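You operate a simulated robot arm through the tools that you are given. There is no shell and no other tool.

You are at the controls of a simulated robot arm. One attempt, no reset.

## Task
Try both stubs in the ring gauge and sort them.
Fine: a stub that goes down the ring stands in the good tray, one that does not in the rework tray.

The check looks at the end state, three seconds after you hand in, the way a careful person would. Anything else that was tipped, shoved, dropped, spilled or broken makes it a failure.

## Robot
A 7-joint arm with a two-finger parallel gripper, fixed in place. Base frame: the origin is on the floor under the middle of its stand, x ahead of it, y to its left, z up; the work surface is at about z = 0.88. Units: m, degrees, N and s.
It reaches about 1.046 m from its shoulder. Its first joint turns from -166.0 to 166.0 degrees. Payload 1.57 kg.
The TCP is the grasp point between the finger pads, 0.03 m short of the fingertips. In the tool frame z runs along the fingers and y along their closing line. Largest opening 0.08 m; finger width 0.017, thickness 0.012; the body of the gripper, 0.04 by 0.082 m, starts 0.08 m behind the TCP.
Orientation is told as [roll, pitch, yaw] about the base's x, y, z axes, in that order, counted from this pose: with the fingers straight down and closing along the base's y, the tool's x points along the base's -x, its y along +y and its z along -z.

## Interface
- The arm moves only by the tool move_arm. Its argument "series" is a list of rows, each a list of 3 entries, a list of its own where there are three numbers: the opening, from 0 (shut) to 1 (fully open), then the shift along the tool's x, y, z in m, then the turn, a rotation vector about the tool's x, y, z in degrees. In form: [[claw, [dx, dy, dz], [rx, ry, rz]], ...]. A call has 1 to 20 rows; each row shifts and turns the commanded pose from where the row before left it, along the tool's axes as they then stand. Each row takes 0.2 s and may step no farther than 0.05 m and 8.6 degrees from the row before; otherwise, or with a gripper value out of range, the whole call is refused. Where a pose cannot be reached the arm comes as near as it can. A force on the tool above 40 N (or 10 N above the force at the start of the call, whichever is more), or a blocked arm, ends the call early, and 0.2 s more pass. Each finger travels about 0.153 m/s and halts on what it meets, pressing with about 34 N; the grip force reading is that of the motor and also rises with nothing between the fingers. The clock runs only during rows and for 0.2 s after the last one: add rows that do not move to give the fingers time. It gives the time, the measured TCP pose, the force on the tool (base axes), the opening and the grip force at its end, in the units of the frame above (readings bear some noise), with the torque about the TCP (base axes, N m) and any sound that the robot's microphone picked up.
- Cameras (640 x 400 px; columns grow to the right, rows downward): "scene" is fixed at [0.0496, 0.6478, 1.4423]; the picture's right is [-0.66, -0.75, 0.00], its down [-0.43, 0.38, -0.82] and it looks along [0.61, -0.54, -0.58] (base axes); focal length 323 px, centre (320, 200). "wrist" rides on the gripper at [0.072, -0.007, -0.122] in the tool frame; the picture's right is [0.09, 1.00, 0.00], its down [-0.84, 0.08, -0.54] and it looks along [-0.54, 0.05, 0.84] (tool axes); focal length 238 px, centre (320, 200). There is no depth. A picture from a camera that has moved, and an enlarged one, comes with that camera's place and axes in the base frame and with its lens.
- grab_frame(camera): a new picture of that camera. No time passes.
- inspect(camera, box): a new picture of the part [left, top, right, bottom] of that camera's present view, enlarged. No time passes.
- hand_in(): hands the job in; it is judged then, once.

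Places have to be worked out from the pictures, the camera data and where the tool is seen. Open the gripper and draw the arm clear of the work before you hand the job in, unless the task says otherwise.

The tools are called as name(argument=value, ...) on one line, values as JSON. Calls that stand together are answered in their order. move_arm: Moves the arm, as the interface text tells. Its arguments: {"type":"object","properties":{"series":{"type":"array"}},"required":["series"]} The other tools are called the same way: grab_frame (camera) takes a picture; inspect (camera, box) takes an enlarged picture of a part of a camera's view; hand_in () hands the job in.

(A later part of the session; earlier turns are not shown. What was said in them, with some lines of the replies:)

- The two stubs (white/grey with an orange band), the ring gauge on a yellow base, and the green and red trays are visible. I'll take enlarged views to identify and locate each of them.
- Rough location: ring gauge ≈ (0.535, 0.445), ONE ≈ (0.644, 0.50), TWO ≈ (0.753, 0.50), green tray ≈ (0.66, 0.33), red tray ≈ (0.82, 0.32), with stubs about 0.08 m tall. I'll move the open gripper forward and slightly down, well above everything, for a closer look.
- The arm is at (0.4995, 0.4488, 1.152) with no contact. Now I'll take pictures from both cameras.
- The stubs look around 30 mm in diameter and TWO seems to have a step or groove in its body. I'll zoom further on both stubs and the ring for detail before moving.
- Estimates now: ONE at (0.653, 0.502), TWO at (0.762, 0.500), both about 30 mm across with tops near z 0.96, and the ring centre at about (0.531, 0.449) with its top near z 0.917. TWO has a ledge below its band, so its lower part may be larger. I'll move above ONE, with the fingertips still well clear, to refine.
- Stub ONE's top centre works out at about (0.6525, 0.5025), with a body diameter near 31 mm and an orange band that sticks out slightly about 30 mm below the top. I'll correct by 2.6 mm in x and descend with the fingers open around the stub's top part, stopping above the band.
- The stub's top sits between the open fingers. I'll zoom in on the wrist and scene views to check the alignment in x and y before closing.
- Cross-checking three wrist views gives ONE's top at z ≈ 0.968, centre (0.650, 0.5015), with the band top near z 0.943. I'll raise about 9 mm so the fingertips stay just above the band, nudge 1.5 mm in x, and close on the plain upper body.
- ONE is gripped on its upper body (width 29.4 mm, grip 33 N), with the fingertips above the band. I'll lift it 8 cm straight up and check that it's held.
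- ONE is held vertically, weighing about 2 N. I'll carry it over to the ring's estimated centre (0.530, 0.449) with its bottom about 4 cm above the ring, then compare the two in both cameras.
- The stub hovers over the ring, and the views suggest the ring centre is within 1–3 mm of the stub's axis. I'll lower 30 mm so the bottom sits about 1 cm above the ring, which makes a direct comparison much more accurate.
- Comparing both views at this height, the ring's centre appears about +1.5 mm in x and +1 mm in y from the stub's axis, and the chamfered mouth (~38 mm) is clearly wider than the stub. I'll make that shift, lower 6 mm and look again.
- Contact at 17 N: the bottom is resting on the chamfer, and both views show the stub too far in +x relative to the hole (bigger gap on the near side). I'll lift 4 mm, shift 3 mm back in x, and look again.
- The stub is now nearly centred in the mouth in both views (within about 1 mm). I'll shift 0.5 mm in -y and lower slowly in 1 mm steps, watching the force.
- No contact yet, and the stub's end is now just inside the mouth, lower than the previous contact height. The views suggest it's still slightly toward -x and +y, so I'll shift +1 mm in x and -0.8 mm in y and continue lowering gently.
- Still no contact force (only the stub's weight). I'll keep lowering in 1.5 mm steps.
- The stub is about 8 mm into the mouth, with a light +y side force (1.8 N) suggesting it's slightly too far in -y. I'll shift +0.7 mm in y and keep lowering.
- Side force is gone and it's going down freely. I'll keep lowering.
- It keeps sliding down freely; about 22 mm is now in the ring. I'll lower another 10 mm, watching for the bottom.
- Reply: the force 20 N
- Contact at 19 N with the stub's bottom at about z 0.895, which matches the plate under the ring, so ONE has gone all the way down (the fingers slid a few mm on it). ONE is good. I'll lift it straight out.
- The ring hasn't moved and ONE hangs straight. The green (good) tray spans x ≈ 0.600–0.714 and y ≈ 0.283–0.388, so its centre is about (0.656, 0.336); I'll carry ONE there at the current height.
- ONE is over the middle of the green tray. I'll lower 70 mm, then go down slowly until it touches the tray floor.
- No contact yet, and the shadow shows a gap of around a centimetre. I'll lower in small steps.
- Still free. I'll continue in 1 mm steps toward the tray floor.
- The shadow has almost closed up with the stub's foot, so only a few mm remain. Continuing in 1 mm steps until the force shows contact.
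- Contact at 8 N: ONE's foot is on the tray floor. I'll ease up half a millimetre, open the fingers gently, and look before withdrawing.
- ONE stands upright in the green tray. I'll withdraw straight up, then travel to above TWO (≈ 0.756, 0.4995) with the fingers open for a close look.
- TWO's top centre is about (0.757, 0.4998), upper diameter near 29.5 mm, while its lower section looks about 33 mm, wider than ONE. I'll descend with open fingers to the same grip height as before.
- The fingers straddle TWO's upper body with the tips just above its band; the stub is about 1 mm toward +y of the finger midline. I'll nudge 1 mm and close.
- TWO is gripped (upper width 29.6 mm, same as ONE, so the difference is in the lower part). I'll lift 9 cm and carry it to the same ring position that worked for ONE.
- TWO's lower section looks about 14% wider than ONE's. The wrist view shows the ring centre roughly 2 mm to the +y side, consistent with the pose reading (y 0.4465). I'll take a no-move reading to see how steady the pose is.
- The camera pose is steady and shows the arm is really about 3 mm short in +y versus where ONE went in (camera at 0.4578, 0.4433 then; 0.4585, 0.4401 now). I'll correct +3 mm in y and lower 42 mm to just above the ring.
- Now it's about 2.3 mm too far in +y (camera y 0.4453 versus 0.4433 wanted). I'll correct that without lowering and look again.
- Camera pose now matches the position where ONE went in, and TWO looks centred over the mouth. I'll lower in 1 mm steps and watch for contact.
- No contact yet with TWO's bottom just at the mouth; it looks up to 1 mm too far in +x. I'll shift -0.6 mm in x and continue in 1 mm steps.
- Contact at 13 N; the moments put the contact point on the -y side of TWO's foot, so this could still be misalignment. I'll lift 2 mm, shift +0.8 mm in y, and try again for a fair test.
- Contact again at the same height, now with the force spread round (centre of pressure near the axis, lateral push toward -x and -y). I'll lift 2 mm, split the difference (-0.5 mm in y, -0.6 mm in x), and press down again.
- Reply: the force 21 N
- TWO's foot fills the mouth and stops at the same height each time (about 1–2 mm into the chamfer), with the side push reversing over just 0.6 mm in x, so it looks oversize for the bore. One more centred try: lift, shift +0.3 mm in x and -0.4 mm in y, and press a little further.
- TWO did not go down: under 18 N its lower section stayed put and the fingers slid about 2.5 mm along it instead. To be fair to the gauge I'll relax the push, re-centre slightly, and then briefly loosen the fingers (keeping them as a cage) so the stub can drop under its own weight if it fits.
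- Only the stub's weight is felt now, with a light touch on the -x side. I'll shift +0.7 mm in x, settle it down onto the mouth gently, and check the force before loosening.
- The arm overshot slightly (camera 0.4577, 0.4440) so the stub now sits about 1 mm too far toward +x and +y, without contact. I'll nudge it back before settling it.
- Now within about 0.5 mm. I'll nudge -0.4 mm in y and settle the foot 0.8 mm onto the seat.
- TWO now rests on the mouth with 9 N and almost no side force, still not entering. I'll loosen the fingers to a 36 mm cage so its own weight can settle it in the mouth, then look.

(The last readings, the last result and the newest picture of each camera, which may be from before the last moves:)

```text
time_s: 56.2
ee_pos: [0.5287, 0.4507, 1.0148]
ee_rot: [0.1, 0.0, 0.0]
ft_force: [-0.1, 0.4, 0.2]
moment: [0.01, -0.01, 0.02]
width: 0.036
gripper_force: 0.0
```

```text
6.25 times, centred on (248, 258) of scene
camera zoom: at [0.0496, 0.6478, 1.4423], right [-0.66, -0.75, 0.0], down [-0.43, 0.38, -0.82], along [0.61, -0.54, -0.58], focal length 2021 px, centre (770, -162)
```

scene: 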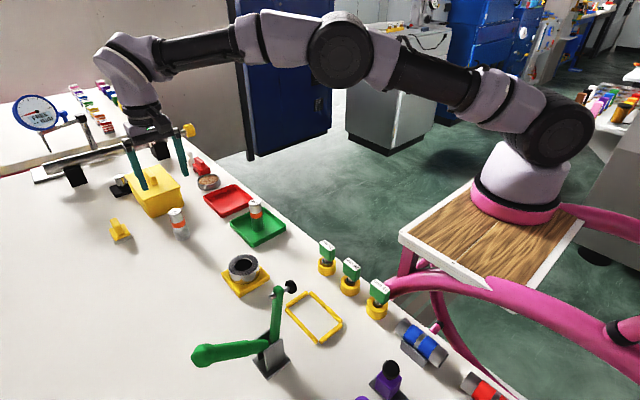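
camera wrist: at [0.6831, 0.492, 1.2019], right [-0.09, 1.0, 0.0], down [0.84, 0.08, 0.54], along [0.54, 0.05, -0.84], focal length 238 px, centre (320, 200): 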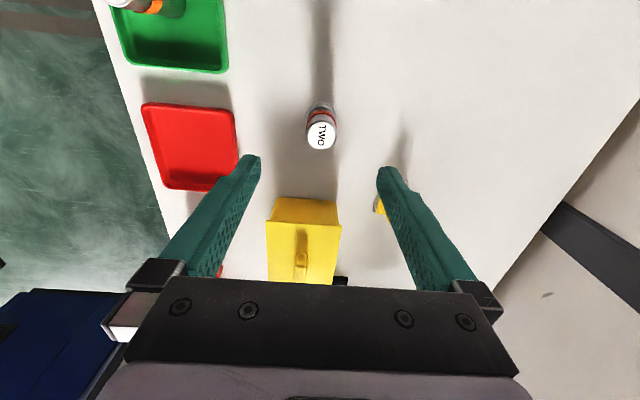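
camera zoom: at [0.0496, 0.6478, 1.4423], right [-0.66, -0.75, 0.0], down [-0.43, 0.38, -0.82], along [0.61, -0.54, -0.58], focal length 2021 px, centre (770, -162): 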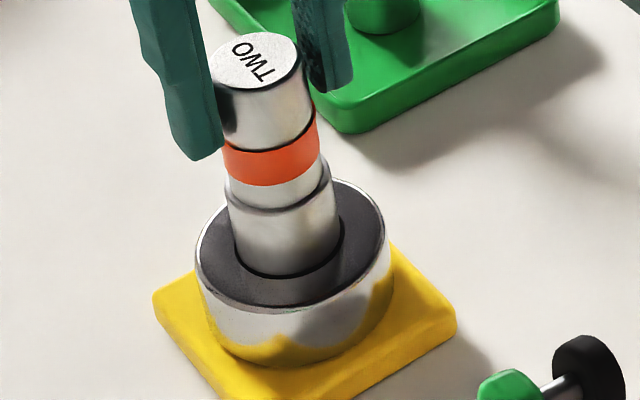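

TWO is completely free of the gripper and just stands on the mouth; it doesn't drop, so it does not go down the ring: rework. I'll re-grip it and lift it straight off, well above ONE's height.

move_arm(series=[[0.3, [0, 0, 0], [0, 0, 0]], [0, [0, 0, 0], [0, 0, 0]], [0, [0, 0, 0], [0, 0, 0]], [0, [0, 0, -0.003], [0, 0, 0]], [0, [0, 0, -0.007], [0, 0, 0]], [0, [0, 0, -0.015], [0, 0, 0]], [0, [0, 0, -0.025], [0, 0, 0]], [0, [0, 0, -0.025], [0, 0, 0]], [0, [0, 0, -0.025], [0, 0, 0]], [0, [0, 0, 0], [0, 0, 0]]])

inspect(camera="scene", box=[190, 160, 300, 300])

grab_frame(camera="wrist")

```text
time_s: 58.4
ee_pos: [0.5311, 0.4509, 1.1149]
ee_rot: [0.0, 0.0, 0.0]
ft_force: [-0.3, 0.2, -0.8]
moment: [-0.03, -0.01, 0.01]
width: 0.0296
gripper_force: 34.3
```

```text
2.86 times, centred on (245, 230) of scene
camera zoom: at [0.0496, 0.6478, 1.4423], right [-0.66, -0.75, 0.0], down [-0.43, 0.38, -0.82], along [0.61, -0.54, -0.58], focal length 924 px, centre (534, 114)
```

zoom: 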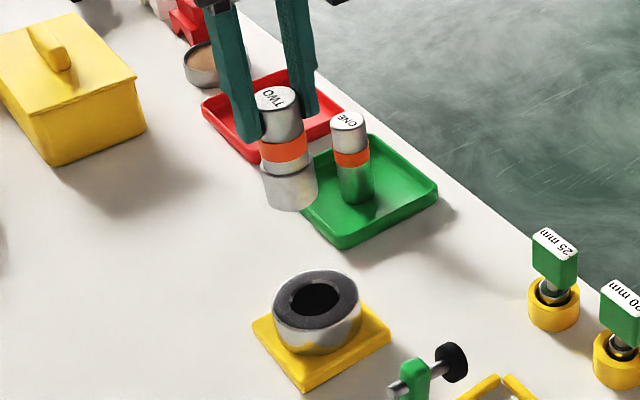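

```text
taken
camera wrist: at [0.4597, 0.4432, 1.2388], right [-0.09, 1.0, 0.0], down [0.84, 0.08, 0.54], along [0.54, 0.05, -0.84], focal length 238 px, centre (320, 200)
```

wrist: 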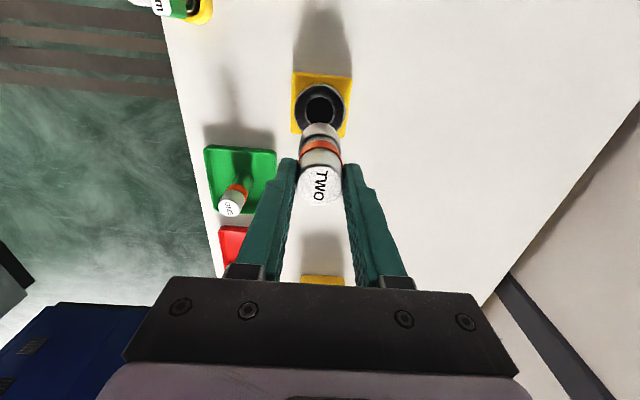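

TWO is held and clear; the ring is undisturbed. The red (rework) tray spans x ≈ 0.757–0.875 and y ≈ 0.284–0.388, so I'll carry TWO at this height (its foot 5 cm above ONE's top) to about (0.811, 0.336).

move_arm(series=[[0, [-0.0254, -0.0104, 0], [0, 0, 0]], [0, [-0.0254, -0.0104, 0], [0, 0, 0]], [0, [-0.0254, -0.0104, 0], [0, 0, 0]], [0, [-0.0254, -0.0104, 0], [0, 0, 0]], [0, [-0.0254, -0.0104, 0], [0, 0, 0]], [0, [-0.0254, -0.0104, 0], [0, 0, 0]], [0, [-0.0254, -0.0104, 0], [0, 0, 0]], [0, [-0.0254, -0.0104, 0], [0, 0, 0]], [0, [-0.0254, -0.0104, 0], [0, 0, 0]], [0, [-0.0254, -0.0104, 0], [0, 0, 0]], [0, [-0.0254, -0.0104, 0], [0, 0, 0]], [0, [0, 0, 0], [0, 0, 0]], [0, [0, 0, 0], [0, 0, 0]]])

grab_frame(camera="wrist")

inspect(camera="scene", box=[180, 130, 300, 250])

```text
time_s: 61.2
ee_pos: [0.8084, 0.3376, 1.1167]
ee_rot: [0.0, 0.1, 0.1]
ft_force: [0.9, 0.5, -2.0]
moment: [-0.01, 0.01, 0.02]
width: 0.0296
gripper_force: 33.9
```

```text
taken
camera wrist: at [0.7371, 0.331, 1.2408], right [-0.09, 1.0, 0.0], down [0.84, 0.08, 0.54], along [0.54, 0.05, -0.84], focal length 238 px, centre (320, 200)
```

wrist: 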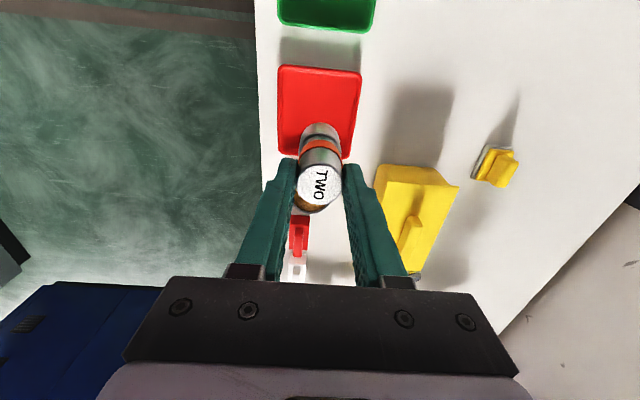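

```text
3.33 times, centred on (240, 190) of scene
camera zoom: at [0.0496, 0.6478, 1.4423], right [-0.66, -0.75, 0.0], down [-0.43, 0.38, -0.82], along [0.61, -0.54, -0.58], focal length 1078 px, centre (587, 233)
```

zoom: 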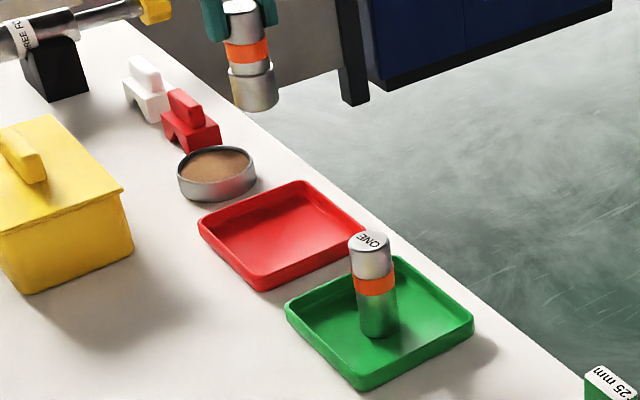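

TWO hangs over the red tray, whose centre from this view is about (0.818, 0.334). I'll lower 12.5 cm while shifting 6 mm in x and -3 mm in y, then check.

move_arm(series=[[0, [-0.006, -0.003, 0], [0, 0, 0]], [0, [0, 0, 0.025], [0, 0, 0]], [0, [0, 0, 0.025], [0, 0, 0]], [0, [0, 0, 0.025], [0, 0, 0]], [0, [0, 0, 0.025], [0, 0, 0]], [0, [0, 0, 0.015], [0, 0, 0]], [0, [0, 0, 0.01], [0, 0, 0]], [0, [0, 0, 0], [0, 0, 0]], [0, [0, 0, 0], [0, 0, 0]]])

inspect(camera="scene", box=[180, 130, 290, 240])

inspect(camera="wrist", box=[224, 60, 416, 220])

```text
time_s: 63.2
ee_pos: [0.8142, 0.3316, 0.9899]
ee_rot: [0.0, -0.1, 0.1]
ft_force: [0.1, 0.6, -1.2]
moment: [0.02, 0.01, -0.04]
width: 0.0298
gripper_force: 34.2
```

```text
3.64 times, centred on (235, 185) of scene
camera zoom: at [0.0496, 0.6478, 1.4423], right [-0.66, -0.75, 0.0], down [-0.43, 0.38, -0.82], along [0.61, -0.54, -0.58], focal length 1176 px, centre (629, 254)
```

zoom: 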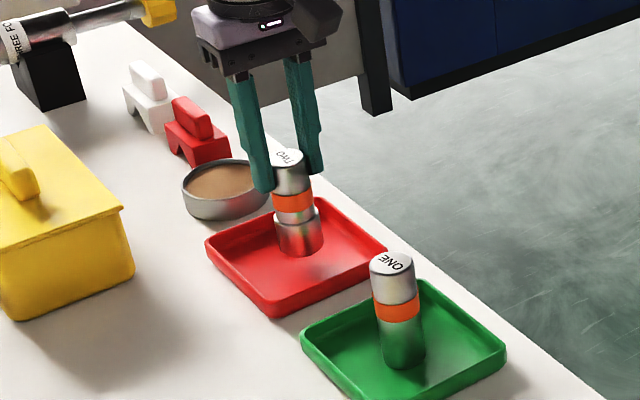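

```text
2.50 times, centred on (320, 140) of wrist
camera zoom: at [0.7423, 0.3243, 1.1136], right [-0.09, 1.0, 0.0], down [0.84, 0.08, 0.54], along [0.54, 0.05, -0.84], focal length 596 px, centre (320, 350)
```

zoom: 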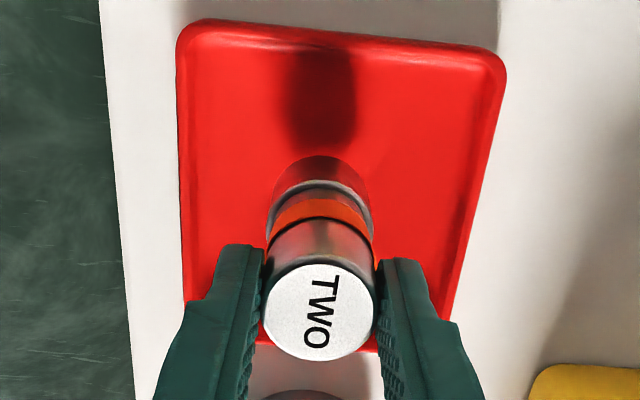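

TWO is inside the tray outline with roughly 15 mm left to the floor. I'll lower 11 mm, then creep.

move_arm(series=[[0, [0, 0, 0.003], [0, 0, 0]], [0, [0, 0, 0.003], [0, 0, 0]], [0, [0, 0, 0.003], [0, 0, 0]], [0, [0, 0, 0.002], [0, 0, 0]], [0, [0, 0, 0], [0, 0, 0]]])

inspect(camera="wrist", box=[224, 60, 416, 220])

```text
time_s: 64.4
ee_pos: [0.8158, 0.3335, 0.9787]
ee_rot: [0.0, 0.0, 0.0]
ft_force: [0.9, 0.7, -1.3]
moment: [0.02, -0.03, 0.0]
width: 0.03
gripper_force: 34.2
```

```text
2.50 times, centred on (320, 140) of wrist
camera zoom: at [0.7438, 0.3258, 1.1021], right [-0.09, 1.0, 0.0], down [0.84, 0.08, 0.54], along [0.54, 0.05, -0.84], focal length 596 px, centre (320, 350)
```

zoom: 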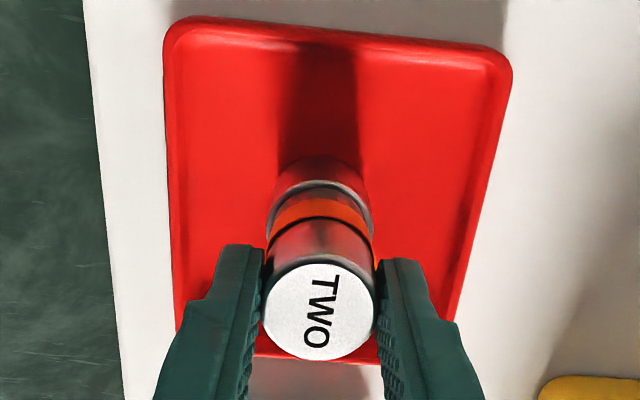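

A few mm remain. Creeping down in 1 mm steps until contact shows.

move_arm(series=[[0, [0, 0, 0.001], [0, 0, 0]], [0, [0, 0, 0.001], [0, 0, 0]], [0, [0, 0, 0.001], [0, 0, 0]], [0, [0, 0, 0], [0, 0, 0]]])

```text
time_s: 65.4
ee_pos: [0.8155, 0.3325, 0.977]
ee_rot: [0.1, 0.0, 0.0]
ft_force: [-4.3, -1.5, 22.6]
moment: [-0.38, 0.38, -0.02]
width: 0.0296
gripper_force: 33.9
```

TWO's foot is on the tray floor (22.6 N). I'll ease off about 1 mm to relieve the push and check before opening.

move_arm(series=[[0, [0, 0, -0.0008], [0, 0, 0]], [0, [0, 0, -0.0004], [0, 0, 0]], [0, [0, 0, 0], [0, 0, 0]]])

inspect(camera="scene", box=[200, 150, 280, 230])

```text
time_s: 66.2
ee_pos: [0.815, 0.3313, 0.9775]
ee_rot: [0.1, 0.0, 0.0]
ft_force: [2.3, 1.5, 7.0]
moment: [0.19, -0.38, 0.01]
width: 0.03
gripper_force: 33.9
```

```text
5.00 times, centred on (240, 190) of scene
camera zoom: at [0.0496, 0.6478, 1.4423], right [-0.66, -0.75, 0.0], down [-0.43, 0.38, -0.82], along [0.61, -0.54, -0.58], focal length 1616 px, centre (720, 250)
```

zoom: 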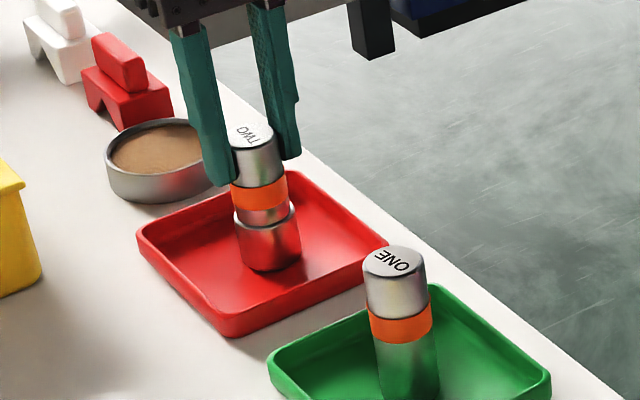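

The load is down to 7 N and TWO stands upright on the red tray's floor. I'll open the fingers gently.

move_arm(series=[[0.42, [0, 0, 0], [0, 0, 0]], [0.5, [0, 0, 0], [0, 0, 0]], [0.7, [0, 0, 0], [0, 0, 0]], [0.7, [0, 0, 0], [0, 0, 0]]])

inspect(camera="scene", box=[200, 150, 280, 230])

inspect(camera="wrist", box=[224, 60, 416, 220])

```text
time_s: 67.2
ee_pos: [0.815, 0.3328, 0.977]
ee_rot: [0.0, 0.0, 0.0]
ft_force: [-0.2, 0.0, 0.0]
moment: [-0.01, 0.01, 0.01]
width: 0.0561
gripper_force: 0.1
```

```text
5.00 times, centred on (240, 190) of scene
camera zoom: at [0.0496, 0.6478, 1.4423], right [-0.66, -0.75, 0.0], down [-0.43, 0.38, -0.82], along [0.61, -0.54, -0.58], focal length 1616 px, centre (720, 250)
```

zoom: 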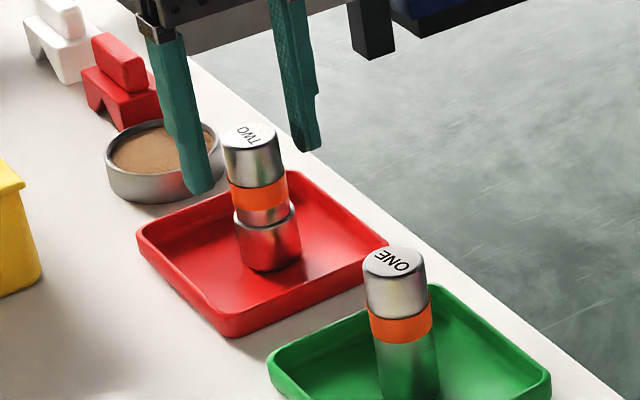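

```text
2.50 times, centred on (320, 140) of wrist
camera zoom: at [0.7433, 0.3253, 1.1004], right [-0.09, 1.0, 0.0], down [0.84, 0.08, 0.54], along [0.54, 0.05, -0.84], focal length 596 px, centre (320, 350)
```

zoom: 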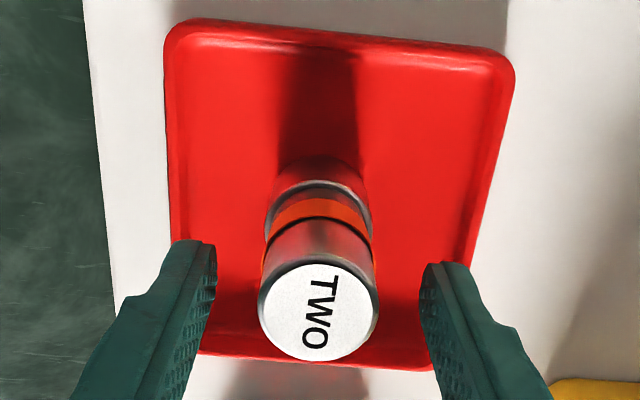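

TWO stands free and upright in the red tray. I'll withdraw straight up and move the arm back clear of the work.

move_arm(series=[[0.7, [0, 0, -0.01], [0, 0, 0]], [0.7, [0, 0, -0.02], [0, 0, 0]], [0.8, [0, 0, -0.03], [0, 0, 0]], [1, [0, 0, -0.035], [0, 0, 0]], [1, [0, 0, -0.035], [0, 0, 0]], [1, [0, 0, -0.035], [0, 0, 0]], [1, [0, 0, -0.035], [0, 0, 0]], [1, [0.035, 0.013, 0], [0, 0, 0]], [1, [0.035, 0.013, 0], [0, 0, 0]], [1, [0.035, 0.013, 0], [0, 0, 0]], [1, [0.035, 0.013, 0], [0, 0, 0]], [1, [0.035, 0.013, 0], [0, 0, 0]], [1, [0.035, 0.013, 0], [0, 0, 0]], [1, [0.035, 0.013, 0], [0, 0, 0]], [1, [0.035, 0.013, 0], [0, 0, 0]], [1, [0.035, 0.013, 0], [0, 0, 0]], [1, [0.035, 0.013, 0], [0, 0, 0]], [1, [0.035, 0.013, 0], [0, 0, 0]], [1, [0, 0, 0], [0, 0, 0]]])

grab_frame(camera="scene")

grab_frame(camera="wrist")

inspect(camera="scene", box=[140, 150, 300, 310])

```text
time_s: 71.2
ee_pos: [0.4327, 0.4728, 1.1777]
ee_rot: [0.1, 0.1, 0.0]
ft_force: [0.0, -0.1, 0.0]
moment: [-0.01, 0.01, -0.01]
width: 0.0801
gripper_force: 0.1
```

```text
taken
```

scene: 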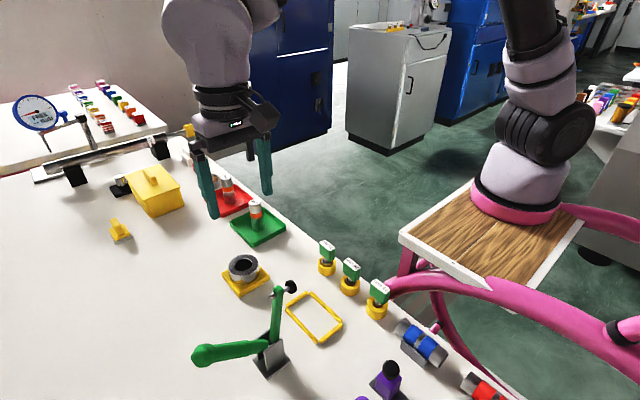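

```text
taken
camera wrist: at [0.3608, 0.4658, 1.301], right [-0.09, 1.0, 0.0], down [0.84, 0.08, 0.54], along [0.54, 0.05, -0.84], focal length 238 px, centre (320, 200)
```

wrist: 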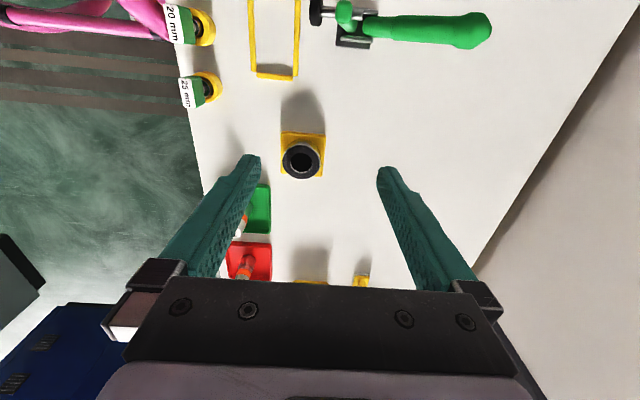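

```text
2.50 times, centred on (220, 230) of scene
camera zoom: at [0.0496, 0.6478, 1.4423], right [-0.66, -0.75, 0.0], down [-0.43, 0.38, -0.82], along [0.61, -0.54, -0.58], focal length 808 px, centre (570, 125)
```

zoom: 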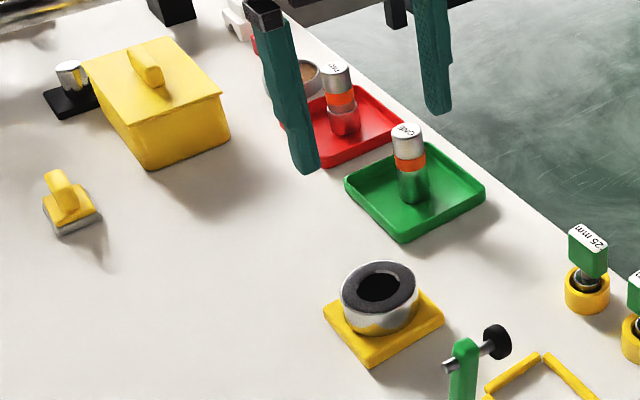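

Final views: ONE stands upright in the green (good) tray, TWO stands upright in the red (rework) tray, the ring gauge and everything else sit where they were, and the open gripper is clear of the work. Handing in.

hand_in()

```text
The job is handed in.
```

I tried both stubs in the ring gauge and sorted them, then handed the job in.

| Stub | In the ring | Where it stands |
|---|---|---|
| ONE | Slid down freely until it rested on the plate under the ring | Upright in the green tray |
| TWO | Stopped at the mouth each time; did not drop when I let go of it | Upright in the red tray |

- **Tray colours:** I saw no labels on the trays, so I took green as good and red as rework.
- **TWO's fit:** its lower part is wider than ONE's, about 34 mm against 29.5 mm. I estimate the bore at about 33 mm from the pictures. That is too close to settle by eye, so I went by the test: several centred pushes of up to about 20 N, then a release so it could fall in by its own weight.
- **Surroundings:** in the last pictures the ring gauge and everything else are where they started. The gripper is open and clear of the work.
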